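You operate a simulated robot arm through the tools that you are given. There is no shell and no other tool.

The job below is to be done with a simulated robot arm. You get a single attempt, and the scene is never put back.

TASK
Sort the orange and brown offcuts into the bins by length, push the purple bin back, drop the red bar.
Fine: each lies flat in the bin that bears its figure; the bar comes down last; the cream offcut stays.

It is judged by the outcome, as a careful person would: the job done as asked, and still so three seconds after it is handed in. It fails if anything else is knocked over, pushed out of place, dropped, spilled or broken.

THE ROBOT
A 7-joint arm with a two-finger parallel gripper, fixed in place. Base frame: the origin is at the foot of the arm, x ahead of it, y to its left, z up. Lengths are in m, angles in rad, forces in N, time in s.
Its first joint turns from -2.897 to 2.897 rad. Payload 3.43 kg.
Tool frame: the origin (TCP) lies between the finger pads and is the grasp point; the fingertips stand 0.03 m ahead of it; z points along the fingers, y is the line along which they close. The gripper opens to 0.094 m. The fingers are 0.028 m wide and 0.01 m thick; the gripper's body (0.05 by 0.096 m) begins 0.055 m behind the TCP.
Orientation is told as [roll, pitch, yaw] about the base's x, y, z axes, in that order, counted from this pose: with the fingers straight down and closing along the base's y, the tool's x points along the base's -x, its y along +y and its z along -z.

THE INTERFACE
- The arm moves only by the tool servo_tool. Its argument "targets" is one flat list of numbers, 7 for each row, row after row: the shift along the tool's x, y, z in m, then the turn, a rotation vector about the tool's x, y, z in rad, then the gripper command, from -1 (shut) to 1 (fully open), values between in proportion. In form: [x, y, z, wx, wy, wz, fingers, x, y, z, wx, wy, wz, fingers, ...]. A call has 1 to 20 rows; each row is the pose to reach, as a shift and turn from the pose commanded when the call began, along the tool's axes at that moment. Each row takes 0.2 s and may step no farther than 0.05 m and 0.15 rad from the row before; otherwise, or with a gripper value out of range, the whole call is refused. A pose out of reach is approached as far as the arm can. The call stops where the force on the tool passes 90 N (or 10 N more than at its start, if that is more) or the arm is blocked; 0.2 s more then pass. The fingers move at their own pace (about 0.045 m/s each) and stop on an object; they squeeze with about 22 N. The grip force told is the motor's: it shows also when the fingers shut on nothing. Time passes only in rows, and 0.2 s behind the last, so rows that repeat a pose let the fingers close. It gives the time, the measured TCP pose, the force on the tool (base axes), the opening and the grip force at its end, in the units of the frame above (readings bear some noise), with the torque about the TCP (base axes, N m) and any sound that the robot's microphone picked up, and new pictures: "show" is both (left out), scene, wrist or none.
- Cameras (640 x 400 px; columns grow to the right, rows downward): "scene" is fixed at [0.3998, -0.501, 1.3615]; the picture's right is [0.88, -0.47, 0.00], its down [-0.28, -0.53, -0.80] and it looks along [0.38, 0.71, -0.60] (base axes); focal length 318 px, centre (320, 200). "wrist" rides on the gripper at [0.076, 0.014, -0.103] in the tool frame; the picture's right is [-0.18, 0.98, 0.00], its down [-0.75, -0.14, -0.64] and it looks along [-0.63, -0.12, 0.77] (tool axes); focal length 243 px, centre (320, 200).
- measure_at(camera, pixels): there is no depth. For up to 12 entries [column, row, z] of the newest picture of that camera ("zoom" is the newest enlarged one), the place [x, y] in the base frame at which the ray of that pixel passes the height z, good to about 0.002 m. It takes no simulated time.
- inspect(camera, box): a new picture of the part [left, top, right, bottom] of that camera's present view, enlarged. It takes no simulated time.
- close_job(): hands the job in; it is judged then, once.

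Open the gripper and draw the arm clear of the work before you hand the job in, unless the task says otherwise.

The tools are called after "Emit:" as a command line: name --argument value ..., lists and objects as JSON in quotes. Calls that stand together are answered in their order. servo_tool: Moves the arm, as the interface text tells. Its arguments: {"type":"object","properties":{"targets":{"type":"array"},"show":{"type":"string","enum":["both","scene","wrist","none"]}},"required":["targets"]} The other tools are called the same way: measure_at (camera, pixels) gives the place at which the rays of pixels pass given heights; inspect (camera, box) takes an enlarged picture of a part of a camera's view; close_job () hands the job in.

At the start:

```text
t: 0.0
eef_pos: [0.557, 0.2138, 1.0618]
orientation: [0.0, -0.001, 0.0]
wrist_force: [-0.1, 0.7, 0.3]
wrist_torque: [0.0, -0.01, 0.02]
grip_width: 0.0941
grasp_force: 0.0
```

scene: 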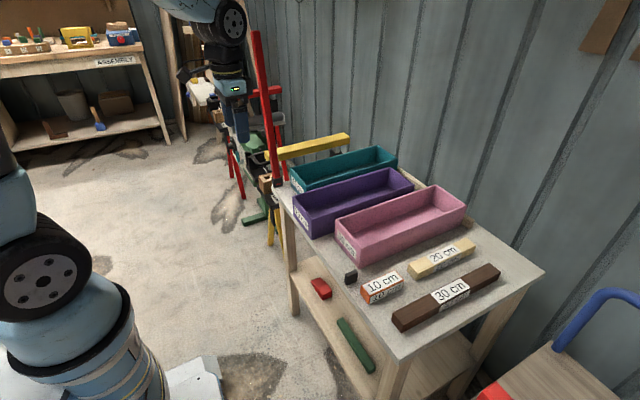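
wrist: 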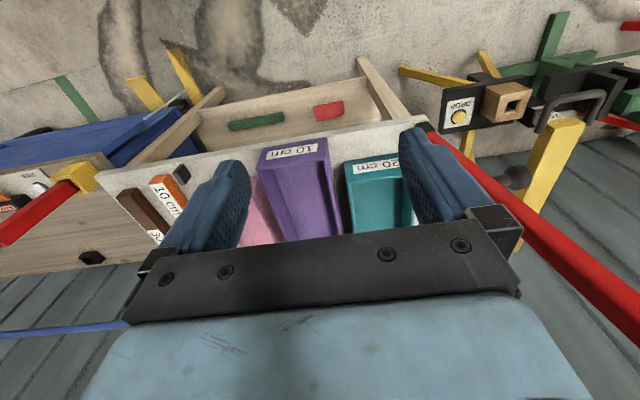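

I'll start by looking closely at the table (scene about 270-550, 130-340), the red bar and the latch area with the "DROP" button in the wrist view.

Emit:
inspect --camera "scene" --box '[270, 130, 430, 250]'

Emit:
inspect --camera "scene" --box '[330, 220, 550, 350]'

Emit:
inspect --camera "scene" --box '[200, 20, 360, 260]'

Emit:
inspect --camera "wrist" --box '[400, 0, 640, 200]'

Emit:
inspect --camera "wrist" --box '[80, 100, 440, 280]'

```text
3.33 times, centred on (350, 190) of scene
```

zoom: 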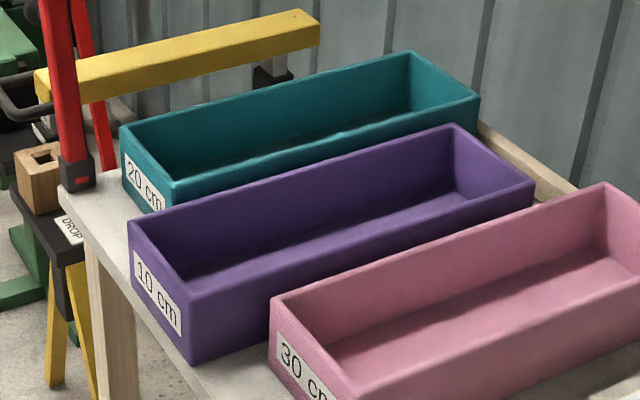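

```text
2.91 times, centred on (440, 285) of scene
```

zoom: 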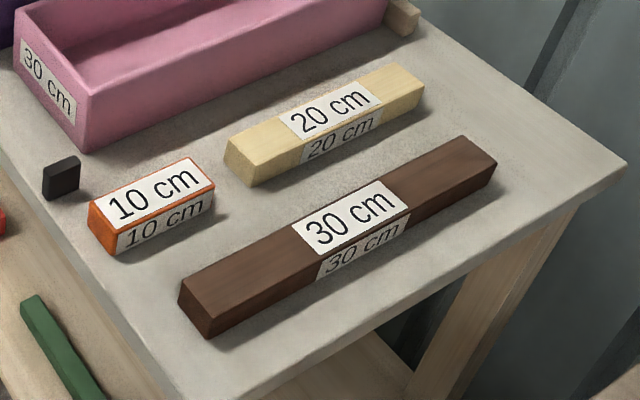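

```text
1.67 times, centred on (280, 140) of scene
```

zoom: 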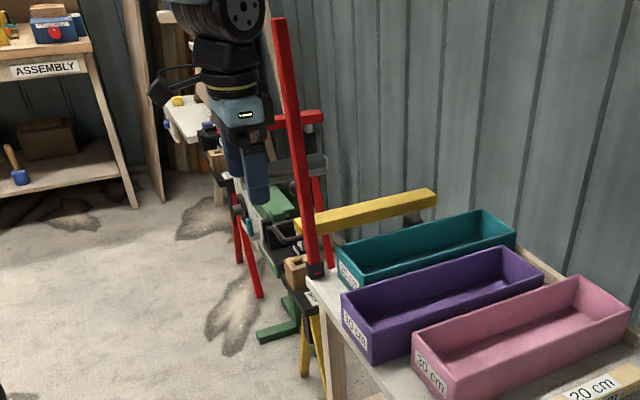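

```text
2.00 times, centred on (520, 100) of wrist
```

zoom: 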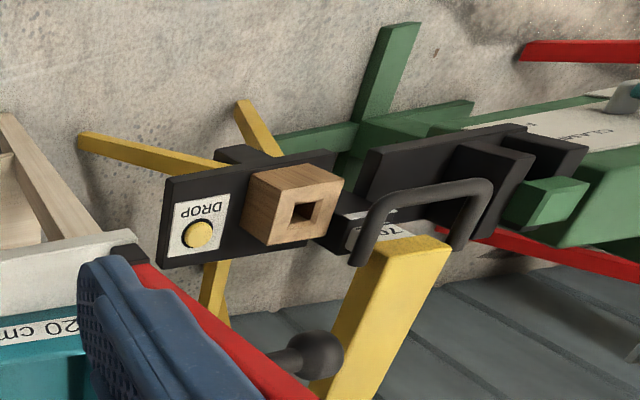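

```text
1.78 times, centred on (260, 190) of wrist
```

zoom: 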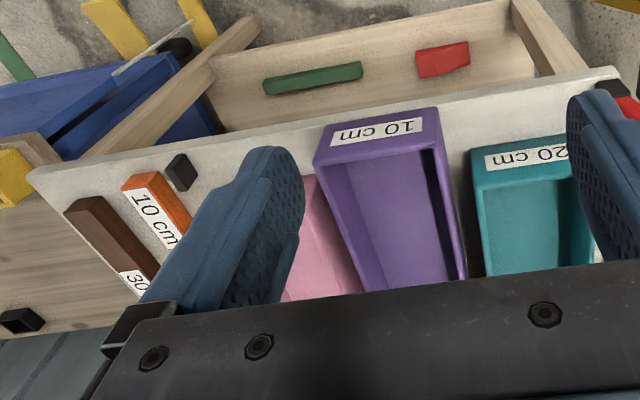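

The wrist picture shows a yellow DROP button (460,117) and the purple bin standing proud of the others; I need heights, so I compare the same features in both cameras at several trial heights.

Emit:
measure_at --camera "scene" --pixels '[[350, 277, 0.3], [350, 277, 0.4], [350, 277, 0.5], [350, 277, 0.6], [350, 277, 0.7], [350, 277, 0.8], [392, 330, 0.5], [392, 330, 0.6], [392, 330, 0.7], [278, 190, 0.5], [278, 190, 0.6], [278, 190, 0.7]]'

Emit:
measure_at --camera "wrist" --pixels '[[182, 196, 0.3], [182, 196, 0.4], [182, 196, 0.5], [182, 196, 0.6], [182, 196, 0.7], [182, 196, 0.8], [118, 194, 0.5], [118, 194, 0.6], [118, 194, 0.7], [425, 122, 0.5], [425, 122, 0.6], [425, 122, 0.7]]'

```text
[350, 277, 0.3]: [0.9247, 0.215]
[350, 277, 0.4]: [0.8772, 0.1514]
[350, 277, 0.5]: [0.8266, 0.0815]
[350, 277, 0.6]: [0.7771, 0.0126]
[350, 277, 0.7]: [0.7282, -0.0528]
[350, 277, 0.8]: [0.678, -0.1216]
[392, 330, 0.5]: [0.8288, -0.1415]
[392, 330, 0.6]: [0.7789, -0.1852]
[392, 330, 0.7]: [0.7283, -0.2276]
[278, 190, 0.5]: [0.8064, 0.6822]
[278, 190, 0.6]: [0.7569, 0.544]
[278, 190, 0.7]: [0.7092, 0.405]
```

```text
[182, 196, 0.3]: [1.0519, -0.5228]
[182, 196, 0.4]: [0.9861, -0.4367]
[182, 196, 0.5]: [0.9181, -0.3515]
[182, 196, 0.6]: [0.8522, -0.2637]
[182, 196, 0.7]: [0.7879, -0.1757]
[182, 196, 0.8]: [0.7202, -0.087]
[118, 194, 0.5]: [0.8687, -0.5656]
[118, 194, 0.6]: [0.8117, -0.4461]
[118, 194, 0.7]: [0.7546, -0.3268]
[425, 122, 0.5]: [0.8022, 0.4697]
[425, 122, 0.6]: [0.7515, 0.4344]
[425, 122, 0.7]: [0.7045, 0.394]
```

The table's left corner matches in both views near z = 0.70. I'll refine with finer points.

Emit:
inspect --camera "scene" --box '[330, 240, 450, 360]'

Emit:
inspect --camera "wrist" --box '[90, 120, 250, 260]'

Emit:
measure_at --camera "wrist" --pixels '[[181, 168, 0.7], [181, 168, 0.72], [118, 194, 0.72], [118, 194, 0.74], [150, 178, 0.74]]'

```text
3.33 times, centred on (390, 300) of scene
```

zoom: 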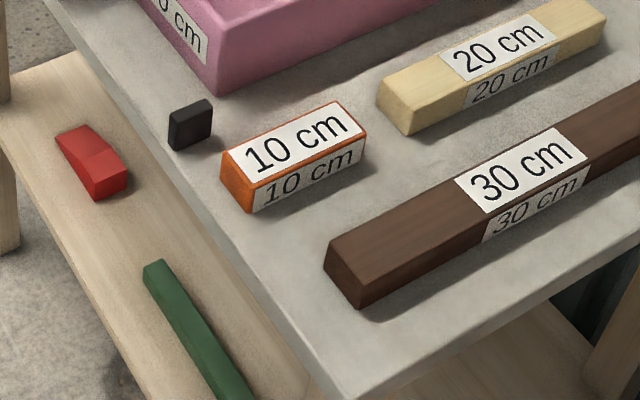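

```text
2.86 times, centred on (170, 190) of wrist
```

zoom: 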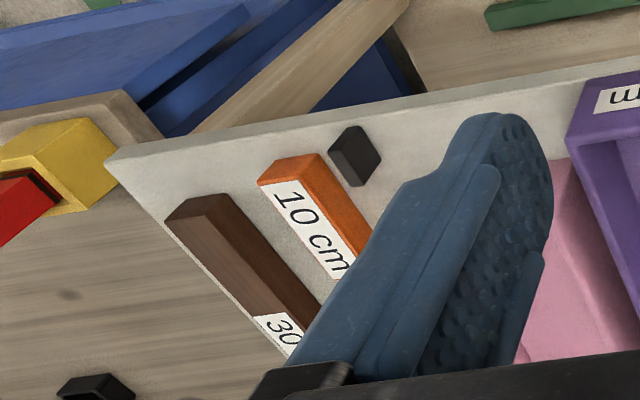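

```text
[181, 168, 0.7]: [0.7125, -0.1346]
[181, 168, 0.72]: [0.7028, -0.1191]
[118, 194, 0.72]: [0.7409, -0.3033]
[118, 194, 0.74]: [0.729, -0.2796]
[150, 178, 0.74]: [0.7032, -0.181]
```

Next I measure bins, offcuts and the black block in an enlarged scene picture at candidate heights.

Emit:
inspect --camera "scene" --box '[330, 220, 530, 345]'

```text
3.20 times, centred on (430, 282) of scene
```

zoom: 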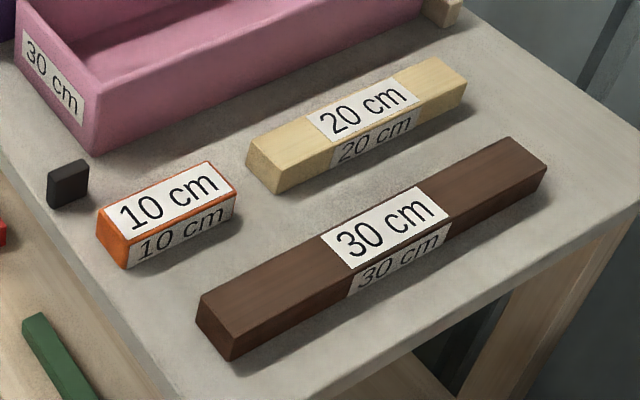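

The enlarged picture (3.2x) shows block bottom edges clearly; I measure them at the likely table height.

Emit:
measure_at --camera "zoom" --pixels '[[232, 361, 0.7], [543, 180, 0.7], [126, 267, 0.7], [234, 213, 0.7], [274, 193, 0.7], [465, 98, 0.7], [49, 208, 0.7], [64, 209, 0.7], [88, 190, 0.7], [175, 399, 0.7], [95, 153, 0.7], [17, 95, 0.7]]'

Emit:
measure_at --camera "zoom" --pixels '[[197, 296, 0.74], [230, 335, 0.74], [547, 158, 0.74], [512, 137, 0.74], [97, 208, 0.74], [127, 240, 0.74], [237, 190, 0.74], [208, 162, 0.74], [247, 148, 0.74], [275, 165, 0.74], [466, 79, 0.74], [435, 57, 0.74]]'

```text
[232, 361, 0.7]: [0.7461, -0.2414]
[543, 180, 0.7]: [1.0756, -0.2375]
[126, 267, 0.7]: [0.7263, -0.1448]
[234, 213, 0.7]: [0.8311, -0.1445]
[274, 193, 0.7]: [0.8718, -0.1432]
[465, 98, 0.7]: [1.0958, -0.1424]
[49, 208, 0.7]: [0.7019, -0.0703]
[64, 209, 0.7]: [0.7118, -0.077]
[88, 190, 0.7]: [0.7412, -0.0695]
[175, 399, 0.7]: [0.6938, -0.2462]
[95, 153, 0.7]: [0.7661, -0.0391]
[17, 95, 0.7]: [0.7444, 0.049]
```

```text
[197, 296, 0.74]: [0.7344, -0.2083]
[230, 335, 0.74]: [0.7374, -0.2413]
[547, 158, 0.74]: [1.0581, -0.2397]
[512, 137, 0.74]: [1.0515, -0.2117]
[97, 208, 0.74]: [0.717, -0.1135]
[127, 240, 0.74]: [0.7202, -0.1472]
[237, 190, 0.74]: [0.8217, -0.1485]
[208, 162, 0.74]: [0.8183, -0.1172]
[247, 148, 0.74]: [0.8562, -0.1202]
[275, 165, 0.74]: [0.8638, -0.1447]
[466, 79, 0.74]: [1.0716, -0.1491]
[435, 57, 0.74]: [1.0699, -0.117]
```

The lengths come out near 10/20/30 cm if the table is nearer z≈0.74. I'll shift the arm 0.25 m to the right (−y) at this safe height for a better look at the offcuts and to triangulate.

Emit:
servo_tool --targets '[0, -0.04, 0, 0, 0, 0, 1, 0, -0.08, 0, 0, 0, 0, 1, 0, -0.12, 0, 0, 0, 0, 1, 0, -0.16, 0, 0, 0, 0, 1, 0, -0.2, 0, 0, 0, 0, 1, 0, -0.24, 0, 0, 0, 0, 1, 0, -0.28, 0, 0, 0, 0, 1]' --show "both"

```text
t: 1.6
eef_pos: [0.5589, -0.0666, 1.0618]
orientation: [0.0, 0.001, 0.0]
wrist_force: [0.0, 0.1, -0.5]
wrist_torque: [-0.04, 0.02, -0.01]
grip_width: 0.094
grasp_force: 0.1
```

scene: 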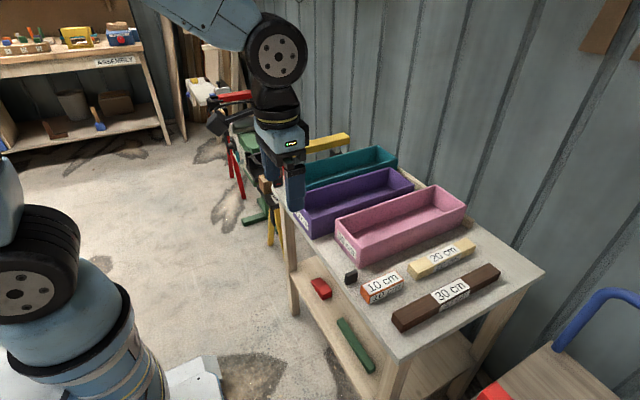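
wrist: 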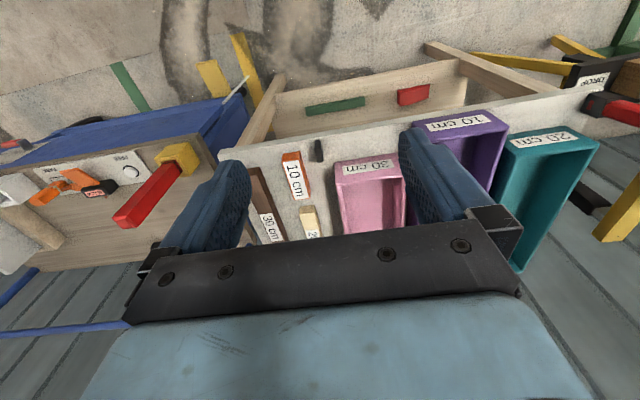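

The view shifted; now I inspect the offcuts and also the panel at the left of the wrist image (around 110,190) and the right end of the table.

Emit:
inspect --camera "wrist" --box '[200, 90, 440, 250]'

Emit:
inspect --camera "wrist" --box '[0, 110, 220, 280]'

Emit:
inspect --camera "wrist" --box '[500, 20, 640, 220]'

Emit:
inspect --camera "scene" --box '[440, 280, 640, 400]'

```text
2.50 times, centred on (320, 170) of wrist
```

zoom: 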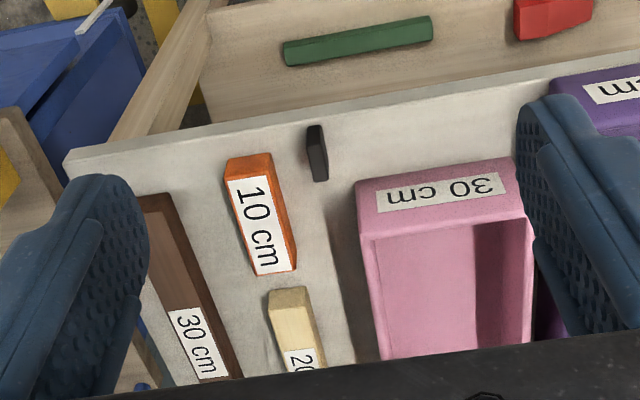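

```text
2.35 times, centred on (110, 195) of wrist
```

zoom: 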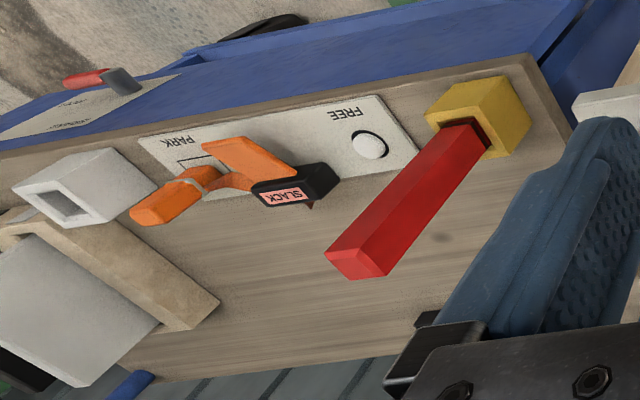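

```text
2.00 times, centred on (570, 120) of wrist
```

zoom: 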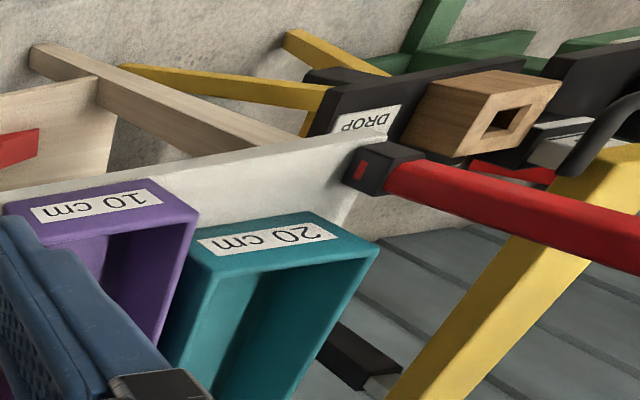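

```text
3.20 times, centred on (540, 340) of scene
```

zoom: 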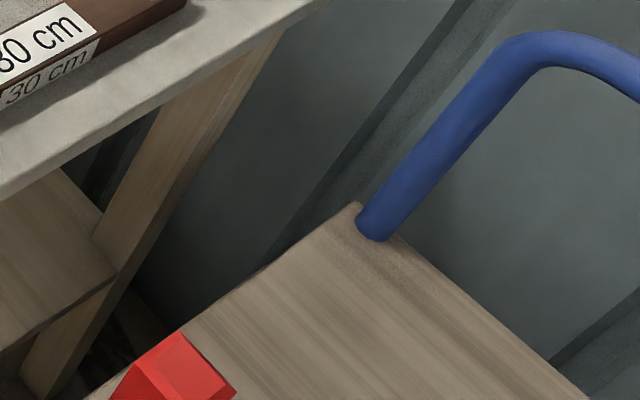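

I'll triangulate the table's right-front corner, orange top corners and bin corners in both cameras.

Emit:
inspect --camera "wrist" --box '[200, 110, 400, 235]'

Emit:
measure_at --camera "wrist" --pixels '[[217, 152, 0.7], [217, 152, 0.75], [217, 152, 0.8]]'

Emit:
measure_at --camera "scene" --pixels '[[400, 357, 0.7], [400, 357, 0.75], [400, 357, 0.8]]'

```text
3.20 times, centred on (300, 172) of wrist
```

zoom: 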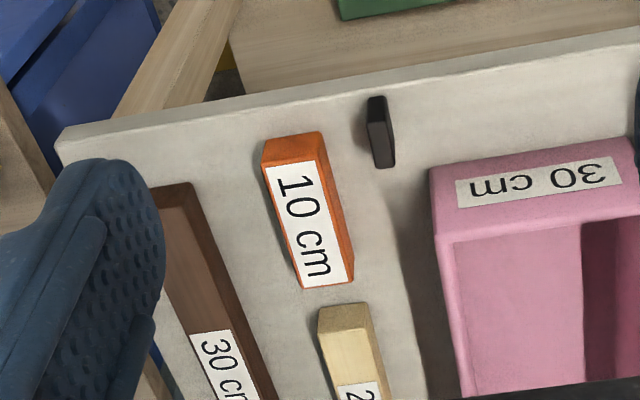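

```text
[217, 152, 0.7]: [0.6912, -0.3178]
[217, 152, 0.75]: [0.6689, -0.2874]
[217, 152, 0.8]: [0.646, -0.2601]
```

```text
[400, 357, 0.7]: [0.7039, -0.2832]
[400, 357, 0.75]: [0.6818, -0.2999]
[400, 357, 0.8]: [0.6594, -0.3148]
```

Table top triangulates to about z=0.737. Now the tops of the offcuts and bins in this enlarged wrist view.

Emit:
measure_at --camera "zoom" --pixels '[[263, 168, 0.76], [263, 168, 0.78], [325, 160, 0.76], [325, 160, 0.78], [355, 280, 0.76], [302, 287, 0.76], [268, 140, 0.737], [320, 131, 0.737], [371, 98, 0.737], [372, 166, 0.76], [394, 166, 0.76], [430, 170, 0.737]]'

Emit:
measure_at --camera "scene" --pixels '[[325.3, 258.9, 0.76], [360, 284.5, 0.76], [360.3, 284.5, 0.78], [335.3, 294.5, 0.76], [369.7, 278.9, 0.76], [360.6, 270.1, 0.76]]'

```text
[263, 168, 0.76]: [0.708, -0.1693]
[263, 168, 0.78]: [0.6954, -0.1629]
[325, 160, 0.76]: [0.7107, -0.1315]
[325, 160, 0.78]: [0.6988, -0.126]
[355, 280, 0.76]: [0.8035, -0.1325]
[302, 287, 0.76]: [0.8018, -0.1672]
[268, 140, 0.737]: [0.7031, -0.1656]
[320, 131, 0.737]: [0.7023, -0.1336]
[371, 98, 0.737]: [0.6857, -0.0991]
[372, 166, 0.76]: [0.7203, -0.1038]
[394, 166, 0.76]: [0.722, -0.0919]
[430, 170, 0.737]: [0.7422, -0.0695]
```

```text
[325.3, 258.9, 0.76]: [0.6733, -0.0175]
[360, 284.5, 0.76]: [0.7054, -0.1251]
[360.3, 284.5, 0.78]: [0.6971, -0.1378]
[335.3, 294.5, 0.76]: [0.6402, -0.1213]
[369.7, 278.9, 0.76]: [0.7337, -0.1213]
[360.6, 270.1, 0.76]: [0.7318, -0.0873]
```

Orange: top ≈0.767, spans x 0.705–0.80, y −0.132…−0.167. Now I shut the fingers (to clear the side views) and move back to y≈0.2 to measure bins, the bar and the DROP button.

Emit:
servo_tool --targets '[0.01, 0.04, 0, 0, 0, 0, -1, 0.02, 0.08, 0, 0, 0, 0, -1, 0.03, 0.12, 0, 0, 0, 0, -1, 0.04, 0.16, 0, 0, 0, 0, -1, 0.05, 0.2, 0, 0, 0, 0, -1, 0.06, 0.24, 0, 0, 0, 0, -1, 0.06, 0.27, 0, 0, 0, 0, -1]' --show "both"

```text
t: 3.2
eef_pos: [0.4954, 0.2062, 1.0628]
orientation: [0.0, -0.001, -0.002]
wrist_force: [-0.4, -0.6, -0.3]
wrist_torque: [0.02, -0.01, 0.03]
grip_width: 0.0002
grasp_force: 22.5
```

scene: 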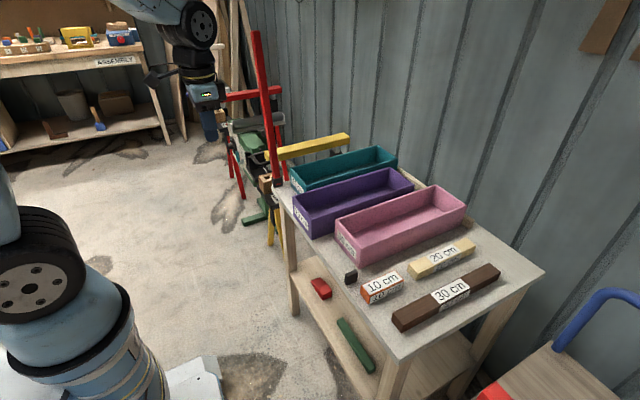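
wrist: 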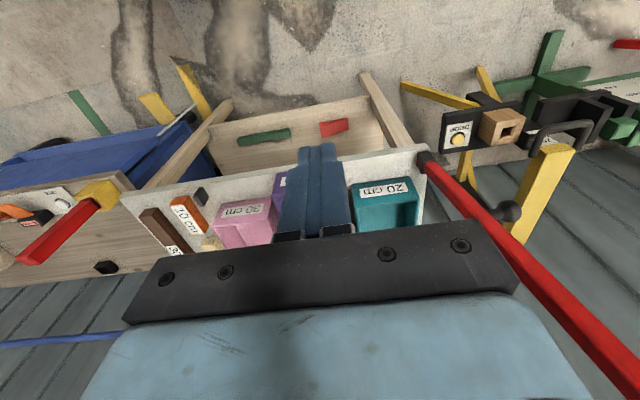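

The bar base, black hinge and DROP button are clear now (wrist ~ (425,160), (460,138)). I enlarge them, plus the same area in the scene.

Emit:
inspect --camera "scene" --box '[230, 140, 330, 220]'

Emit:
inspect --camera "wrist" --box '[380, 70, 580, 250]'

Emit:
inspect --camera "wrist" --box '[420, 90, 540, 165]'

Emit:
measure_at --camera "zoom" --pixels '[[100, 100, 0.7]]'

```text
5.00 times, centred on (280, 180) of scene
```

zoom: 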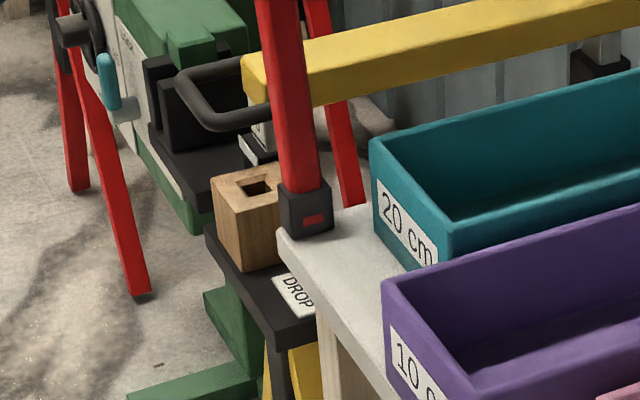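

```text
2.22 times, centred on (480, 160) of wrist
```

zoom: 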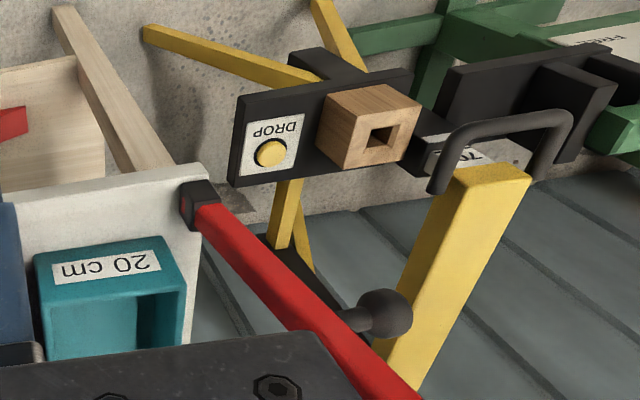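

```text
5.33 times, centred on (480, 128) of wrist
```

zoom: 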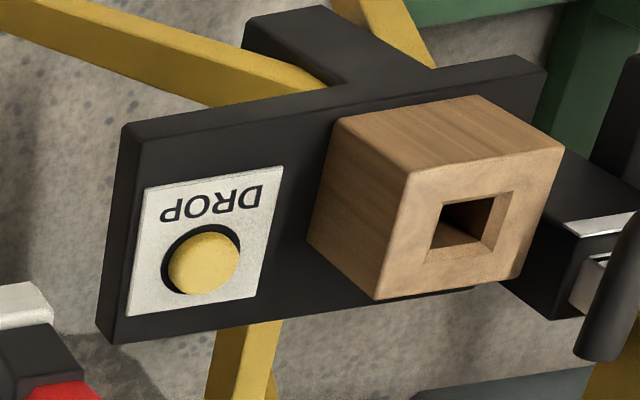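

```text
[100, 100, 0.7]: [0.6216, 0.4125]
```

The DROP label lies on a dark shelf to the left of the table, facing up, with a yellow button. I'll triangulate via the wooden block's top (scene (266,177), wrist (508,133)) and the shelf corner.

Emit:
measure_at --camera "scene" --pixels '[[266, 177, 0.6], [266, 177, 0.7], [266, 177, 0.8], [257, 187, 0.6], [257, 187, 0.7], [270, 206.5, 0.55], [270, 206.5, 0.6], [270, 206.5, 0.65], [270, 206.5, 0.7], [280.5, 184, 0.75], [280.5, 184, 0.8], [272, 190, 0.74]]'

Emit:
measure_at --camera "wrist" --pixels '[[508, 133, 0.6], [508, 133, 0.7], [508, 133, 0.8], [444.4, 114, 0.55], [444.4, 114, 0.6], [444.4, 114, 0.65], [444.4, 114, 0.7], [458, 140, 0.6], [458, 140, 0.65], [458, 140, 0.7]]'

```text
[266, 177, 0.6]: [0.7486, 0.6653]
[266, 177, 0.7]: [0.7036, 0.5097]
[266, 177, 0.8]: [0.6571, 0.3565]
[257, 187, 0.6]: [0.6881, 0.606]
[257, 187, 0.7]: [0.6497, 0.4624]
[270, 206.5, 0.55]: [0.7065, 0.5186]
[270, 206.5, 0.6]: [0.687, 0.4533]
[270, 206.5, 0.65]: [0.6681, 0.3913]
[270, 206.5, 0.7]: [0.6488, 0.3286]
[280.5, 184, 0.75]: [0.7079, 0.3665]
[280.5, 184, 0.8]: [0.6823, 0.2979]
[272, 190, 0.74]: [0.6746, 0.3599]
```

```text
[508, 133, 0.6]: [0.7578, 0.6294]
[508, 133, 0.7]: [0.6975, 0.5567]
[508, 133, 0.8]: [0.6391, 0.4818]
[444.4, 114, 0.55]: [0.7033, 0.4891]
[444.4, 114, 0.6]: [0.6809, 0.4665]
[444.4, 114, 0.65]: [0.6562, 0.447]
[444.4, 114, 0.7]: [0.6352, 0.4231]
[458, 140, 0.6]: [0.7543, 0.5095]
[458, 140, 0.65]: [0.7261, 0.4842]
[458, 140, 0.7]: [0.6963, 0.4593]
```

Button estimate ≈ (0.76, 0.51, 0.60); shelf top ≈0.585. Now measure the bins: enlarged scene and wrist views.

Emit:
inspect --camera "wrist" --box '[130, 140, 440, 260]'

Emit:
inspect --camera "scene" --box '[270, 130, 480, 275]'

Emit:
measure_at --camera "zoom" --pixels '[[67, 183, 0.8], [67, 183, 0.82]]'

```text
2.06 times, centred on (285, 200) of wrist
```

zoom: 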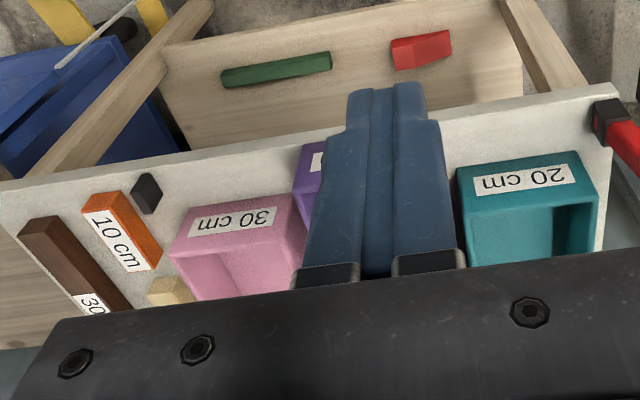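

```text
2.76 times, centred on (375, 202) of scene
```

zoom: 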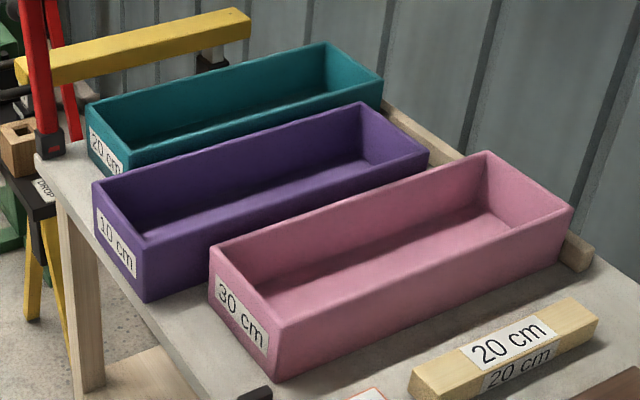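

```text
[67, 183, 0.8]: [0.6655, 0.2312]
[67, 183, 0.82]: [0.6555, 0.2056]
```

Measuring bin corners in the enlarged scene: bases at table height and rims at a trial height of 0.81/0.83.

Emit:
measure_at --camera "zoom" --pixels '[[275, 381, 0.737], [147, 302, 0.737], [275, 323, 0.81], [275, 323, 0.83], [210, 250, 0.82], [573, 208, 0.82], [487, 152, 0.82], [145, 245, 0.82], [93, 183, 0.82], [430, 152, 0.82], [362, 102, 0.82], [100, 236, 0.737]]'

Emit:
measure_at --camera "zoom" --pixels '[[87, 107, 0.82], [130, 155, 0.82], [383, 77, 0.82], [328, 42, 0.82], [148, 240, 0.8], [35, 158, 0.737], [578, 272, 0.737], [212, 294, 0.737], [592, 243, 0.77], [270, 285, 0.76], [165, 230, 0.76]]'

Emit:
measure_at --camera "wrist" --pixels '[[205.5, 198, 0.737], [211, 211, 0.8], [211, 211, 0.82], [369.5, 180, 0.737], [368, 186, 0.8], [368, 186, 0.82], [433, 177, 0.82], [428, 169, 0.737]]'

```text
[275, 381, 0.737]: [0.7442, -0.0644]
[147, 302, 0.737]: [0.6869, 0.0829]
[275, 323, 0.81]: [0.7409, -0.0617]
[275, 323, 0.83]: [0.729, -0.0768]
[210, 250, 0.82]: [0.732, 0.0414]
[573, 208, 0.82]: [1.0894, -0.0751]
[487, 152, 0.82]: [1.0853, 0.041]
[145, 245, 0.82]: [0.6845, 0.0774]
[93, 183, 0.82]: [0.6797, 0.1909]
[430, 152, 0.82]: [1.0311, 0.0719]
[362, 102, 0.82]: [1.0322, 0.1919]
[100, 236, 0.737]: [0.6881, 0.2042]
```

```text
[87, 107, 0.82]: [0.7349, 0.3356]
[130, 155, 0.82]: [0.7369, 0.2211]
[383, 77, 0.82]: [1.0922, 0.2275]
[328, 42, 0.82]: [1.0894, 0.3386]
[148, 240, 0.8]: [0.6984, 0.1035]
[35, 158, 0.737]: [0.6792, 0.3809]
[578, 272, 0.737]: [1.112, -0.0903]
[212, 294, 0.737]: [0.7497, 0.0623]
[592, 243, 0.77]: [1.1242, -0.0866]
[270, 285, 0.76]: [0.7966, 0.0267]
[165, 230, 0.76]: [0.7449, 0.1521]
```

```text
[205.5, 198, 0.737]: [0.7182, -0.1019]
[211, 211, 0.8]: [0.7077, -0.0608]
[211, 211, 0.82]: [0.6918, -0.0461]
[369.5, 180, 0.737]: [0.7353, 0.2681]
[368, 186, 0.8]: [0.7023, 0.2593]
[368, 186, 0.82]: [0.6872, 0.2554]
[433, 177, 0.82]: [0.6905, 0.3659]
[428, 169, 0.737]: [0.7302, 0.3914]
```

Bins: rims ≈0.808, purple front at x≈0.688 versus ≈0.742 for pink and teal, so it stands ~5.4 cm proud; purple spans y 0.085–0.204. I bring the shut fingers down in front of its face (over the free space ahead of the table) first.

Emit:
servo_tool --targets '[-0.014, -0.0073, 0.035, 0, 0, 0, -1, -0.028, -0.0146, 0.07, 0, 0, 0, -1, -0.042, -0.022, 0.105, 0, 0, 0, -1, -0.056, -0.0293, 0.14, 0, 0, 0, -1, -0.07, -0.0366, 0.175, 0, 0, 0, -1, -0.084, -0.044, 0.21, 0, 0, 0, -1, -0.098, -0.0513, 0.245, 0, 0, 0, -1, -0.11, -0.0588, 0.278, 0, 0, 0, -1, -0.11, -0.0588, 0.278, 0, 0, 0, -1]' --show "both"

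```text
t: 5.2
eef_pos: [0.6098, 0.1446, 0.7835]
orientation: [0.0, -0.001, 0.0]
wrist_force: [-0.2, 0.4, -0.4]
wrist_torque: [-0.01, 0.02, -0.03]
grip_width: 0.0
grasp_force: 22.1
```

scene: 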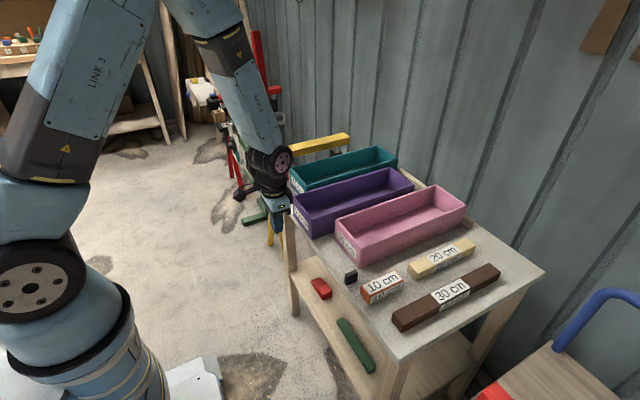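
wrist: 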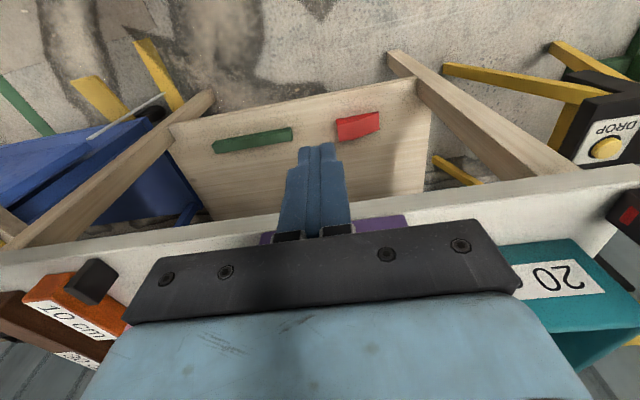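

Shut fingertips stand in front of the purple bin's face (wrist ~ (318,200)), centred on y≈0.145. I advance slowly to contact at x≈0.674 and push on to about 0.71.

Emit:
servo_tool --targets '[-0.025, 0, 0, 0, 0, 0, -1, -0.05, 0, 0, 0, 0, 0, -1, -0.06, 0, 0, 0, 0, 0, -1, -0.07, 0, 0, 0, 0, 0, -1, -0.08, 0, 0, 0, 0, 0, -1, -0.09, 0, 0, 0, 0, 0, -1]' --show "both"

```text
t: 6.6
eef_pos: [0.6978, 0.1436, 0.7845]
orientation: [0.0, 0.0, -0.002]
wrist_force: [-2.2, 0.3, 0.1]
wrist_torque: [-0.01, -0.07, -0.01]
grip_width: 0.0
grasp_force: 21.6
```

scene: 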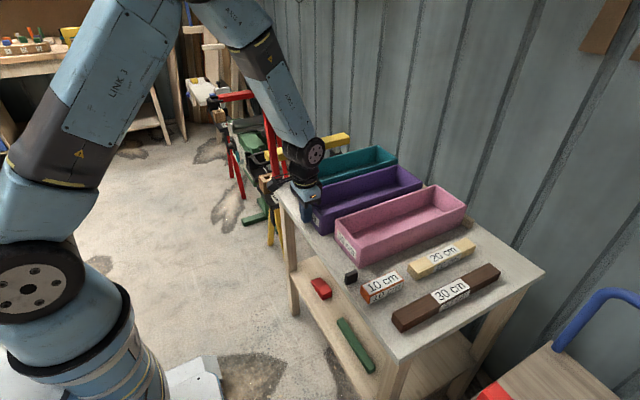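
wrist: 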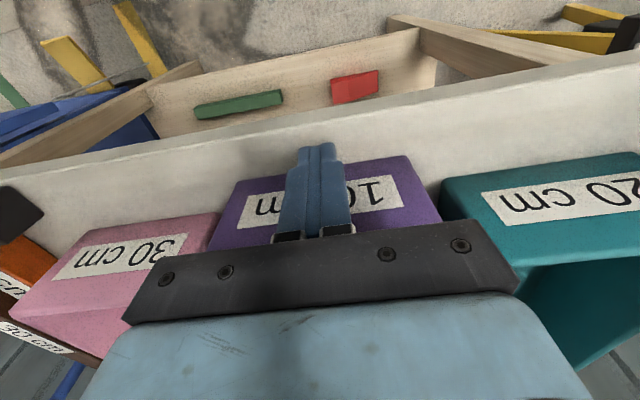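

The bin is sliding (−2 N, straight). I push on in small steps toward x≈0.724 and watch the force for the back rail.

Emit:
servo_tool --targets '[-0.008, 0, 0, 0, 0, 0, -1, -0.016, 0, 0, 0, 0, 0, -1, -0.022, 0, 0, 0, 0, 0, -1]' --show "both"

```text
t: 7.4
eef_pos: [0.7187, 0.1429, 0.7846]
orientation: [-0.001, 0.002, 0.001]
wrist_force: [-1.4, 0.4, -0.6]
wrist_torque: [0.06, 0.02, -0.01]
grip_width: 0.0002
grasp_force: 21.8
```

scene: 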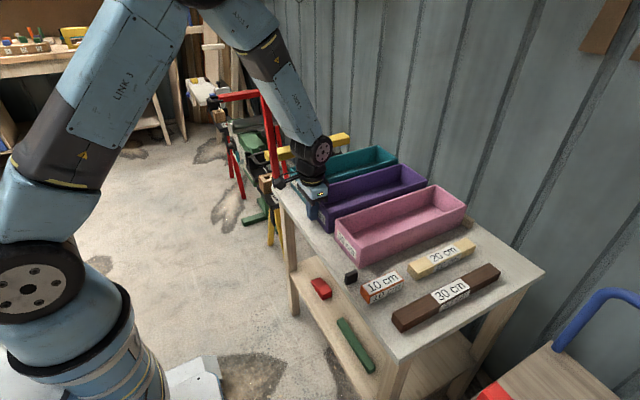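
wrist: 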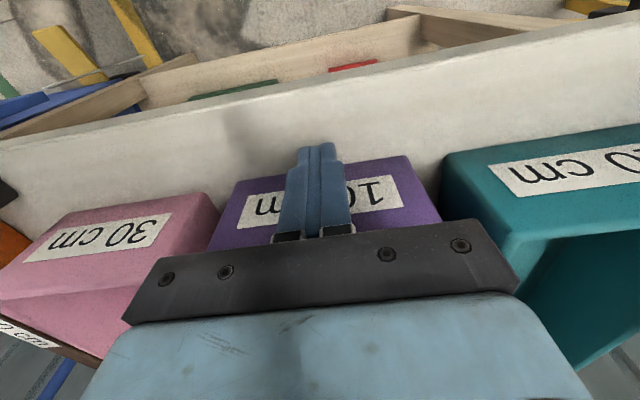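

Checking alignment: bottom front edges of pink (~(90,211)–(205,193)), purple (~(240,182)–(405,156)), teal (~(450,155)–(635,126)).

Emit:
inspect --camera "wrist" --box '[0, 100, 640, 400]'

Emit:
measure_at --camera "wrist" --pixels '[[100, 209, 0.737], [205, 193, 0.737], [240, 182, 0.737], [400, 157, 0.737], [450, 155, 0.737], [630, 127, 0.737]]'

Emit:
inspect --camera "scene" --box '[270, 130, 480, 275]'

```text
1.00 times, centred on (320, 250) of wrist (not enlarged: the box is as wide or as high as the picture)
```

zoom: 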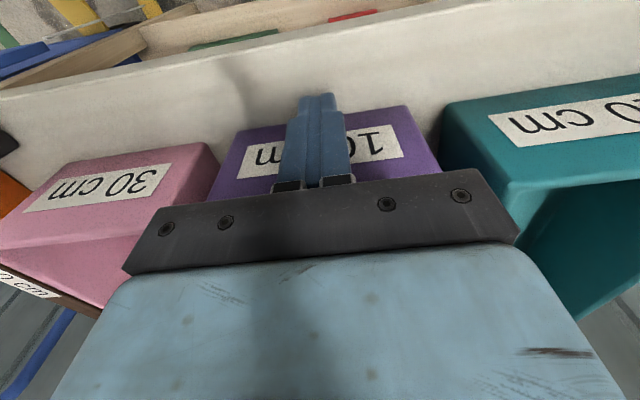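

```text
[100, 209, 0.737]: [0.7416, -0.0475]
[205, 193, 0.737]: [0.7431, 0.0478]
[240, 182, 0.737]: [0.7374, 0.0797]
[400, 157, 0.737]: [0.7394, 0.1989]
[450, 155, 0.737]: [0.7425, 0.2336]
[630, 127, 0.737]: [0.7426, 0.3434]
```

```text
2.76 times, centred on (375, 202) of scene
```

zoom: 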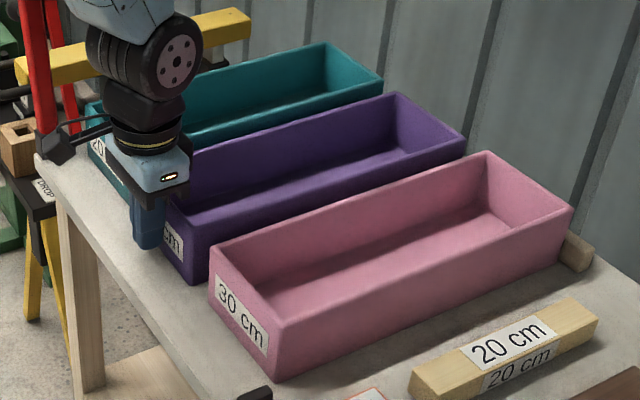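

Purple front is at x≈0.7385, the others at 0.7425: 4 mm more.

Emit:
servo_tool --targets '[-0.002, 0, 0, 0, 0, 0, -1, -0.004, 0, 0, 0, 0, 0, -1, -0.004, 0, 0, 0, 0, 0, -1]' --show "wrist"

```text
t: 8.2
eef_pos: [0.7237, 0.1453, 0.7854]
orientation: [0.0, -0.001, -0.001]
wrist_force: [-1.6, 0.0, 0.7]
wrist_torque: [-0.01, -0.05, -0.03]
grip_width: 0.0
grasp_force: 22.2
```

wrist: 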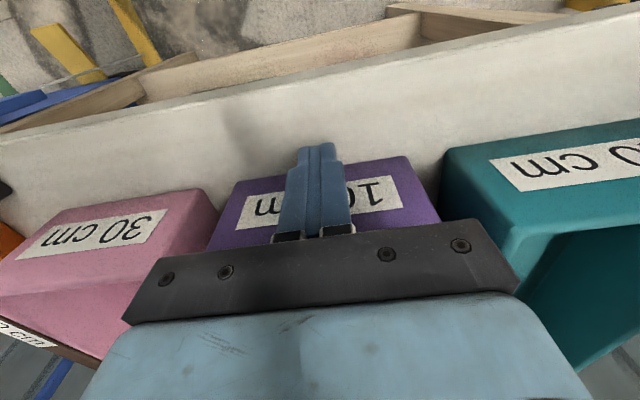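

Emit:
measure_at --camera "wrist" --pixels '[[110, 205, 0.737], [200, 190, 0.737], [237, 182, 0.737], [400, 157, 0.737], [450, 152, 0.737], [630, 122, 0.737]]'

Emit:
inspect --camera "wrist" --box '[170, 120, 490, 260]'

Emit:
inspect --camera "scene" --box '[340, 140, 480, 240]'

```text
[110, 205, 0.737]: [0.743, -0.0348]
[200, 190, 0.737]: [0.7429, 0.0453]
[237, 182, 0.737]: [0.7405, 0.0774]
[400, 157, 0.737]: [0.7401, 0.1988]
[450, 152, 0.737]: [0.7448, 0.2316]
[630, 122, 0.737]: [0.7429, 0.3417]
```

```text
2.00 times, centred on (330, 190) of wrist
```

zoom: 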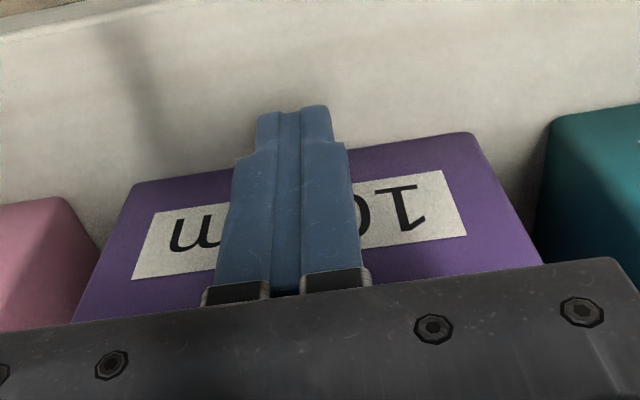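

```text
4.00 times, centred on (410, 190) of scene
```

zoom: 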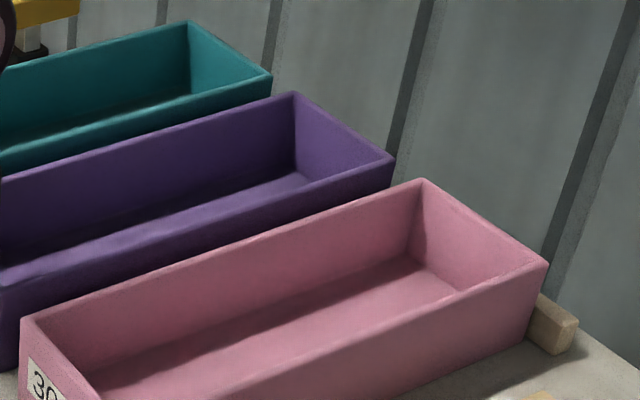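

About 2–3 mm remain to be flush; push a touch more.

Emit:
servo_tool --targets '[-0.0015, 0, 0, 0, 0, 0, -1, -0.003, 0, 0, 0, 0, 0, -1, -0.003, 0, 0, 0, 0, 0, -1]' --show "wrist"

```text
t: 9.0
eef_pos: [0.7265, 0.1445, 0.7845]
orientation: [-0.001, -0.001, -0.001]
wrist_force: [-2.8, 0.4, 1.1]
wrist_torque: [0.02, -0.1, -0.05]
grip_width: 0.0002
grasp_force: 21.9
```

wrist: 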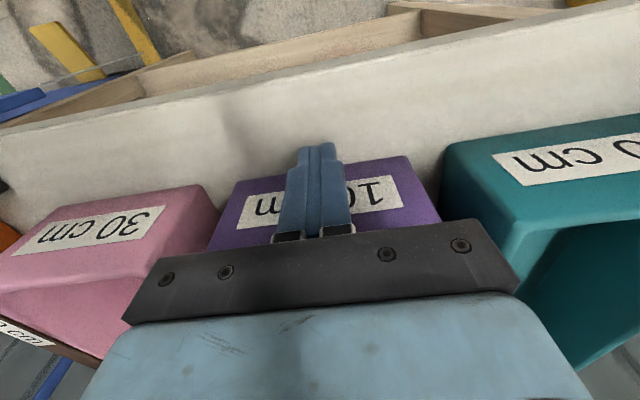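

Emit:
measure_at --camera "wrist" --pixels '[[110, 201, 0.737], [195, 187, 0.737], [240, 181, 0.737], [400, 156, 0.737], [455, 148, 0.737], [630, 118, 0.737]]'

Emit:
inspect --camera "wrist" --box '[60, 110, 300, 260]'

Emit:
inspect --camera "wrist" --box '[340, 90, 580, 240]'

```text
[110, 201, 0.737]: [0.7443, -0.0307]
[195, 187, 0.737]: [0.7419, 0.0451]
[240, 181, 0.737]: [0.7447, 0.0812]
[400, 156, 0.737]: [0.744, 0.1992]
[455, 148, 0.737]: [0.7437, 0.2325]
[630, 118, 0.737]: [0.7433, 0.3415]
```

```text
2.67 times, centred on (180, 185) of wrist
```

zoom: 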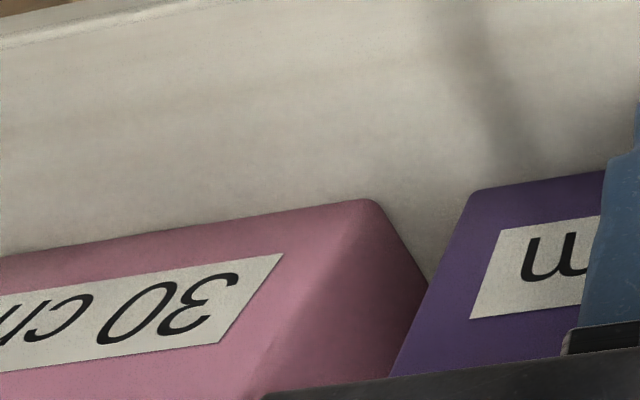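

```text
2.67 times, centred on (460, 165) of wrist
```

zoom: 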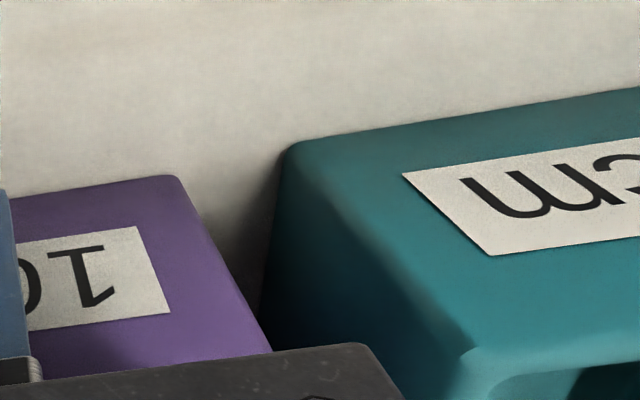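

Emit:
measure_at --camera "zoom" --pixels '[[310, 141, 0.737], [450, 118, 0.737], [600, 93, 0.737], [170, 176, 0.737], [100, 185, 0.737], [30, 194, 0.737]]'

Emit:
inspect --camera "wrist" --box '[60, 110, 300, 260]'

Emit:
measure_at --camera "zoom" --pixels '[[50, 249, 0.737], [150, 233, 0.737], [250, 217, 0.737], [350, 201, 0.737], [490, 189, 0.737], [590, 174, 0.737]]'

```text
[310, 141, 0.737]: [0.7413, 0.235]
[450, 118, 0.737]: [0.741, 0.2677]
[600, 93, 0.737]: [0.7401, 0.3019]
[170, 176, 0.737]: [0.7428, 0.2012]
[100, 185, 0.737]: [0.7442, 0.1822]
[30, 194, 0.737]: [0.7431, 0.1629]
```

```text
2.67 times, centred on (180, 185) of wrist
```

zoom: 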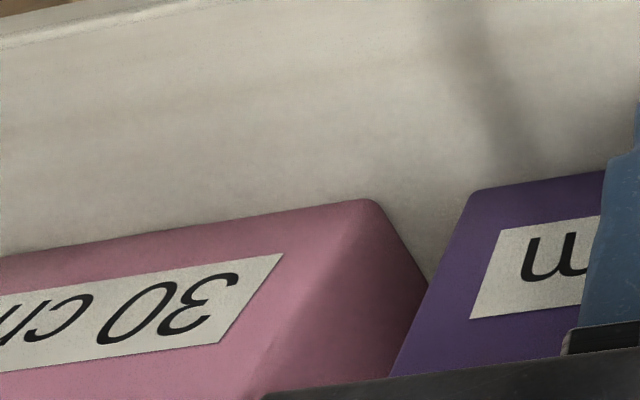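

```text
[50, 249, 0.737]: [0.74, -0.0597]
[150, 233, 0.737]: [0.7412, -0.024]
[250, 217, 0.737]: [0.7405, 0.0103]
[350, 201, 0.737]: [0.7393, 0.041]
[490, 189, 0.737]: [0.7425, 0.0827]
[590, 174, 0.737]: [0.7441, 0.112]
```

Edges now read pink 0.740, purple 0.743, teal 0.741 — flush. I back off toward the robot, rise, and go over to the orange offcut at (0.753, −0.148) with the gripper part open.

Emit:
servo_tool --targets '[0.03, 0, 0, 0, 0, 0, -1, 0.05, 0, -0.02, 0, 0, 0, -1, 0.05, 0, -0.065, 0, 0, 0, -1, 0.05, -0.02, -0.105, 0, 0, 0, 0.3, 0.04, -0.06, -0.12, 0, 0, 0, 0.3, 0.03, -0.1, -0.12, 0, 0, 0, 0.3, 0.02, -0.145, -0.12, 0, 0, 0, 0.3, 0.01, -0.19, -0.12, 0, 0, 0, 0.3, 0, -0.235, -0.12, 0, 0, 0, 0.3, -0.013, -0.275, -0.12, 0, 0, 0, 0.3, -0.0265, -0.2925, -0.12, 0, 0, 0, 0.3, -0.0265, -0.2925, -0.12, 0, 0, 0, 0.3]' --show "both"

```text
t: 11.6
eef_pos: [0.7499, -0.149, 0.9055]
orientation: [0.0, 0.001, -0.001]
wrist_force: [0.3, 0.4, 0.0]
wrist_torque: [-0.01, -0.01, 0.01]
grip_width: 0.0613
grasp_force: 0.1
```

scene: 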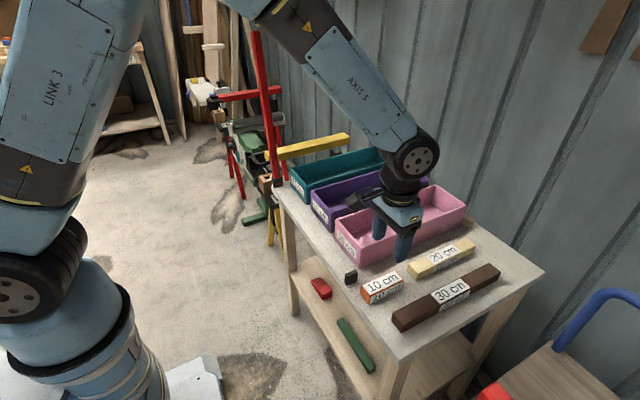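
wrist: 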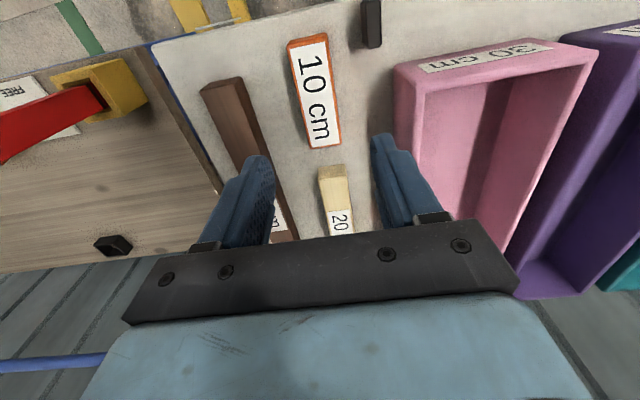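

The orange block shows at wrist (290–341, 33–150). I measure its top corners at z=0.767 for the grasp.

Emit:
measure_at --camera "wrist" --pixels '[[290, 48, 0.767], [327, 41, 0.767], [341, 145, 0.767], [308, 149, 0.767], [290, 42, 0.737], [326, 33, 0.737], [361, 1, 0.737], [363, 47, 0.76], [382, 47, 0.76]]'

Emit:
inspect --camera "wrist" --box '[250, 0, 410, 170]'

```text
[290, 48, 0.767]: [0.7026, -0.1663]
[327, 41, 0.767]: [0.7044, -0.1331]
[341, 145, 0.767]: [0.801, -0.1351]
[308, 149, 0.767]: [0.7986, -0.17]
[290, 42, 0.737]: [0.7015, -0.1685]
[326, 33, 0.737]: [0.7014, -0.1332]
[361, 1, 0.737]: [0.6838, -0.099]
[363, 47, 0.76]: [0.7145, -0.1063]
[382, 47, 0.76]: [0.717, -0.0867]
```

```text
2.35 times, centred on (330, 85) of wrist
```

zoom: 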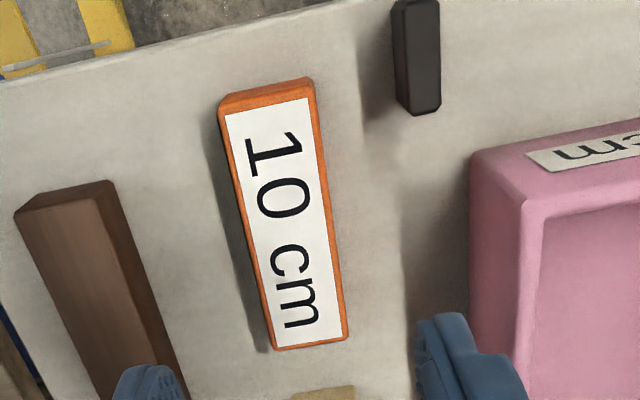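

Orange centre is (0.752, −0.150), aligned with x. Fingers (open 0.061) straddle it; I lower to TCP z≈0.772 so the tips stop ~5 mm above the table.

Emit:
servo_tool --targets '[-0.002, -0.001, 0.04, 0, 0, 0, 0.3, -0.002, -0.001, 0.08, 0, 0, 0, 0.3, -0.002, -0.001, 0.11, 0, 0, 0, 0.3, -0.002, -0.001, 0.125, 0, 0, 0, 0.3, -0.002, -0.001, 0.1335, 0, 0, 0, 0.3]' --show "both"

```text
t: 12.8
eef_pos: [0.7551, -0.1477, 0.7709]
orientation: [0.001, 0.0, 0.002]
wrist_force: [-0.3, 0.6, -0.5]
wrist_torque: [-0.01, -0.01, 0.01]
grip_width: 0.0608
grasp_force: 0.0
```

scene: 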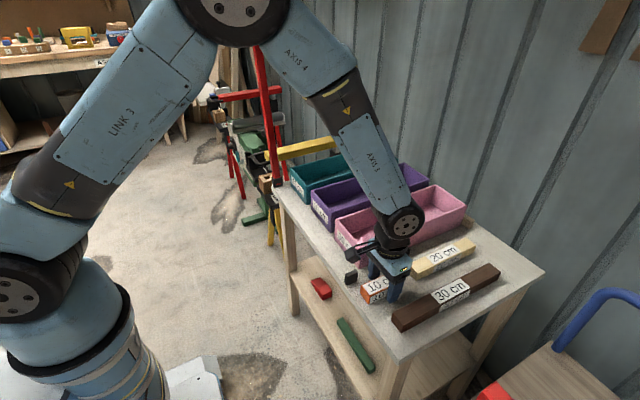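
wrist: 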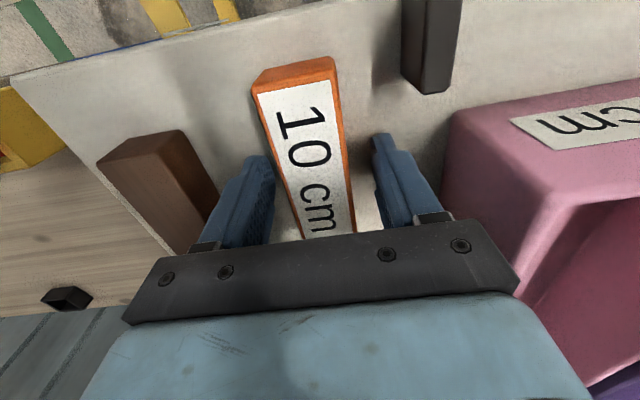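

Fingers straddle the orange block; no contact force. Closing now.

Emit:
servo_tool --targets '[0, 0, 0, 0, 0, 0, -1, 0, 0, 0, 0, 0, 0, -1, 0, 0, 0, 0, 0, 0, -1, 0, 0, 0, 0, 0, 0, -1]' --show "wrist"

```text
t: 13.8
eef_pos: [0.7542, -0.1498, 0.7707]
orientation: [0.001, 0.001, 0.0]
wrist_force: [-0.2, -0.2, -0.1]
wrist_torque: [0.0, -0.01, 0.02]
grip_width: 0.0398
grasp_force: 22.0
```

wrist: 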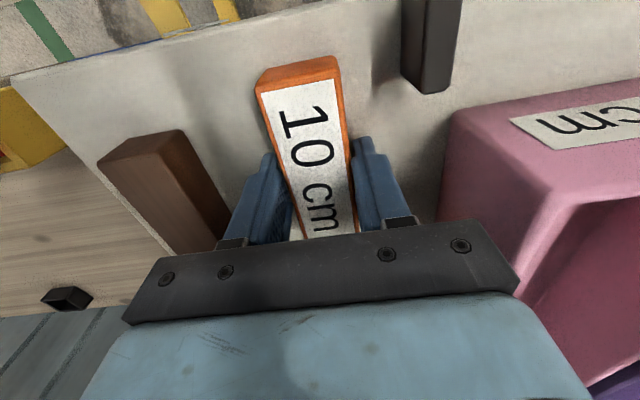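

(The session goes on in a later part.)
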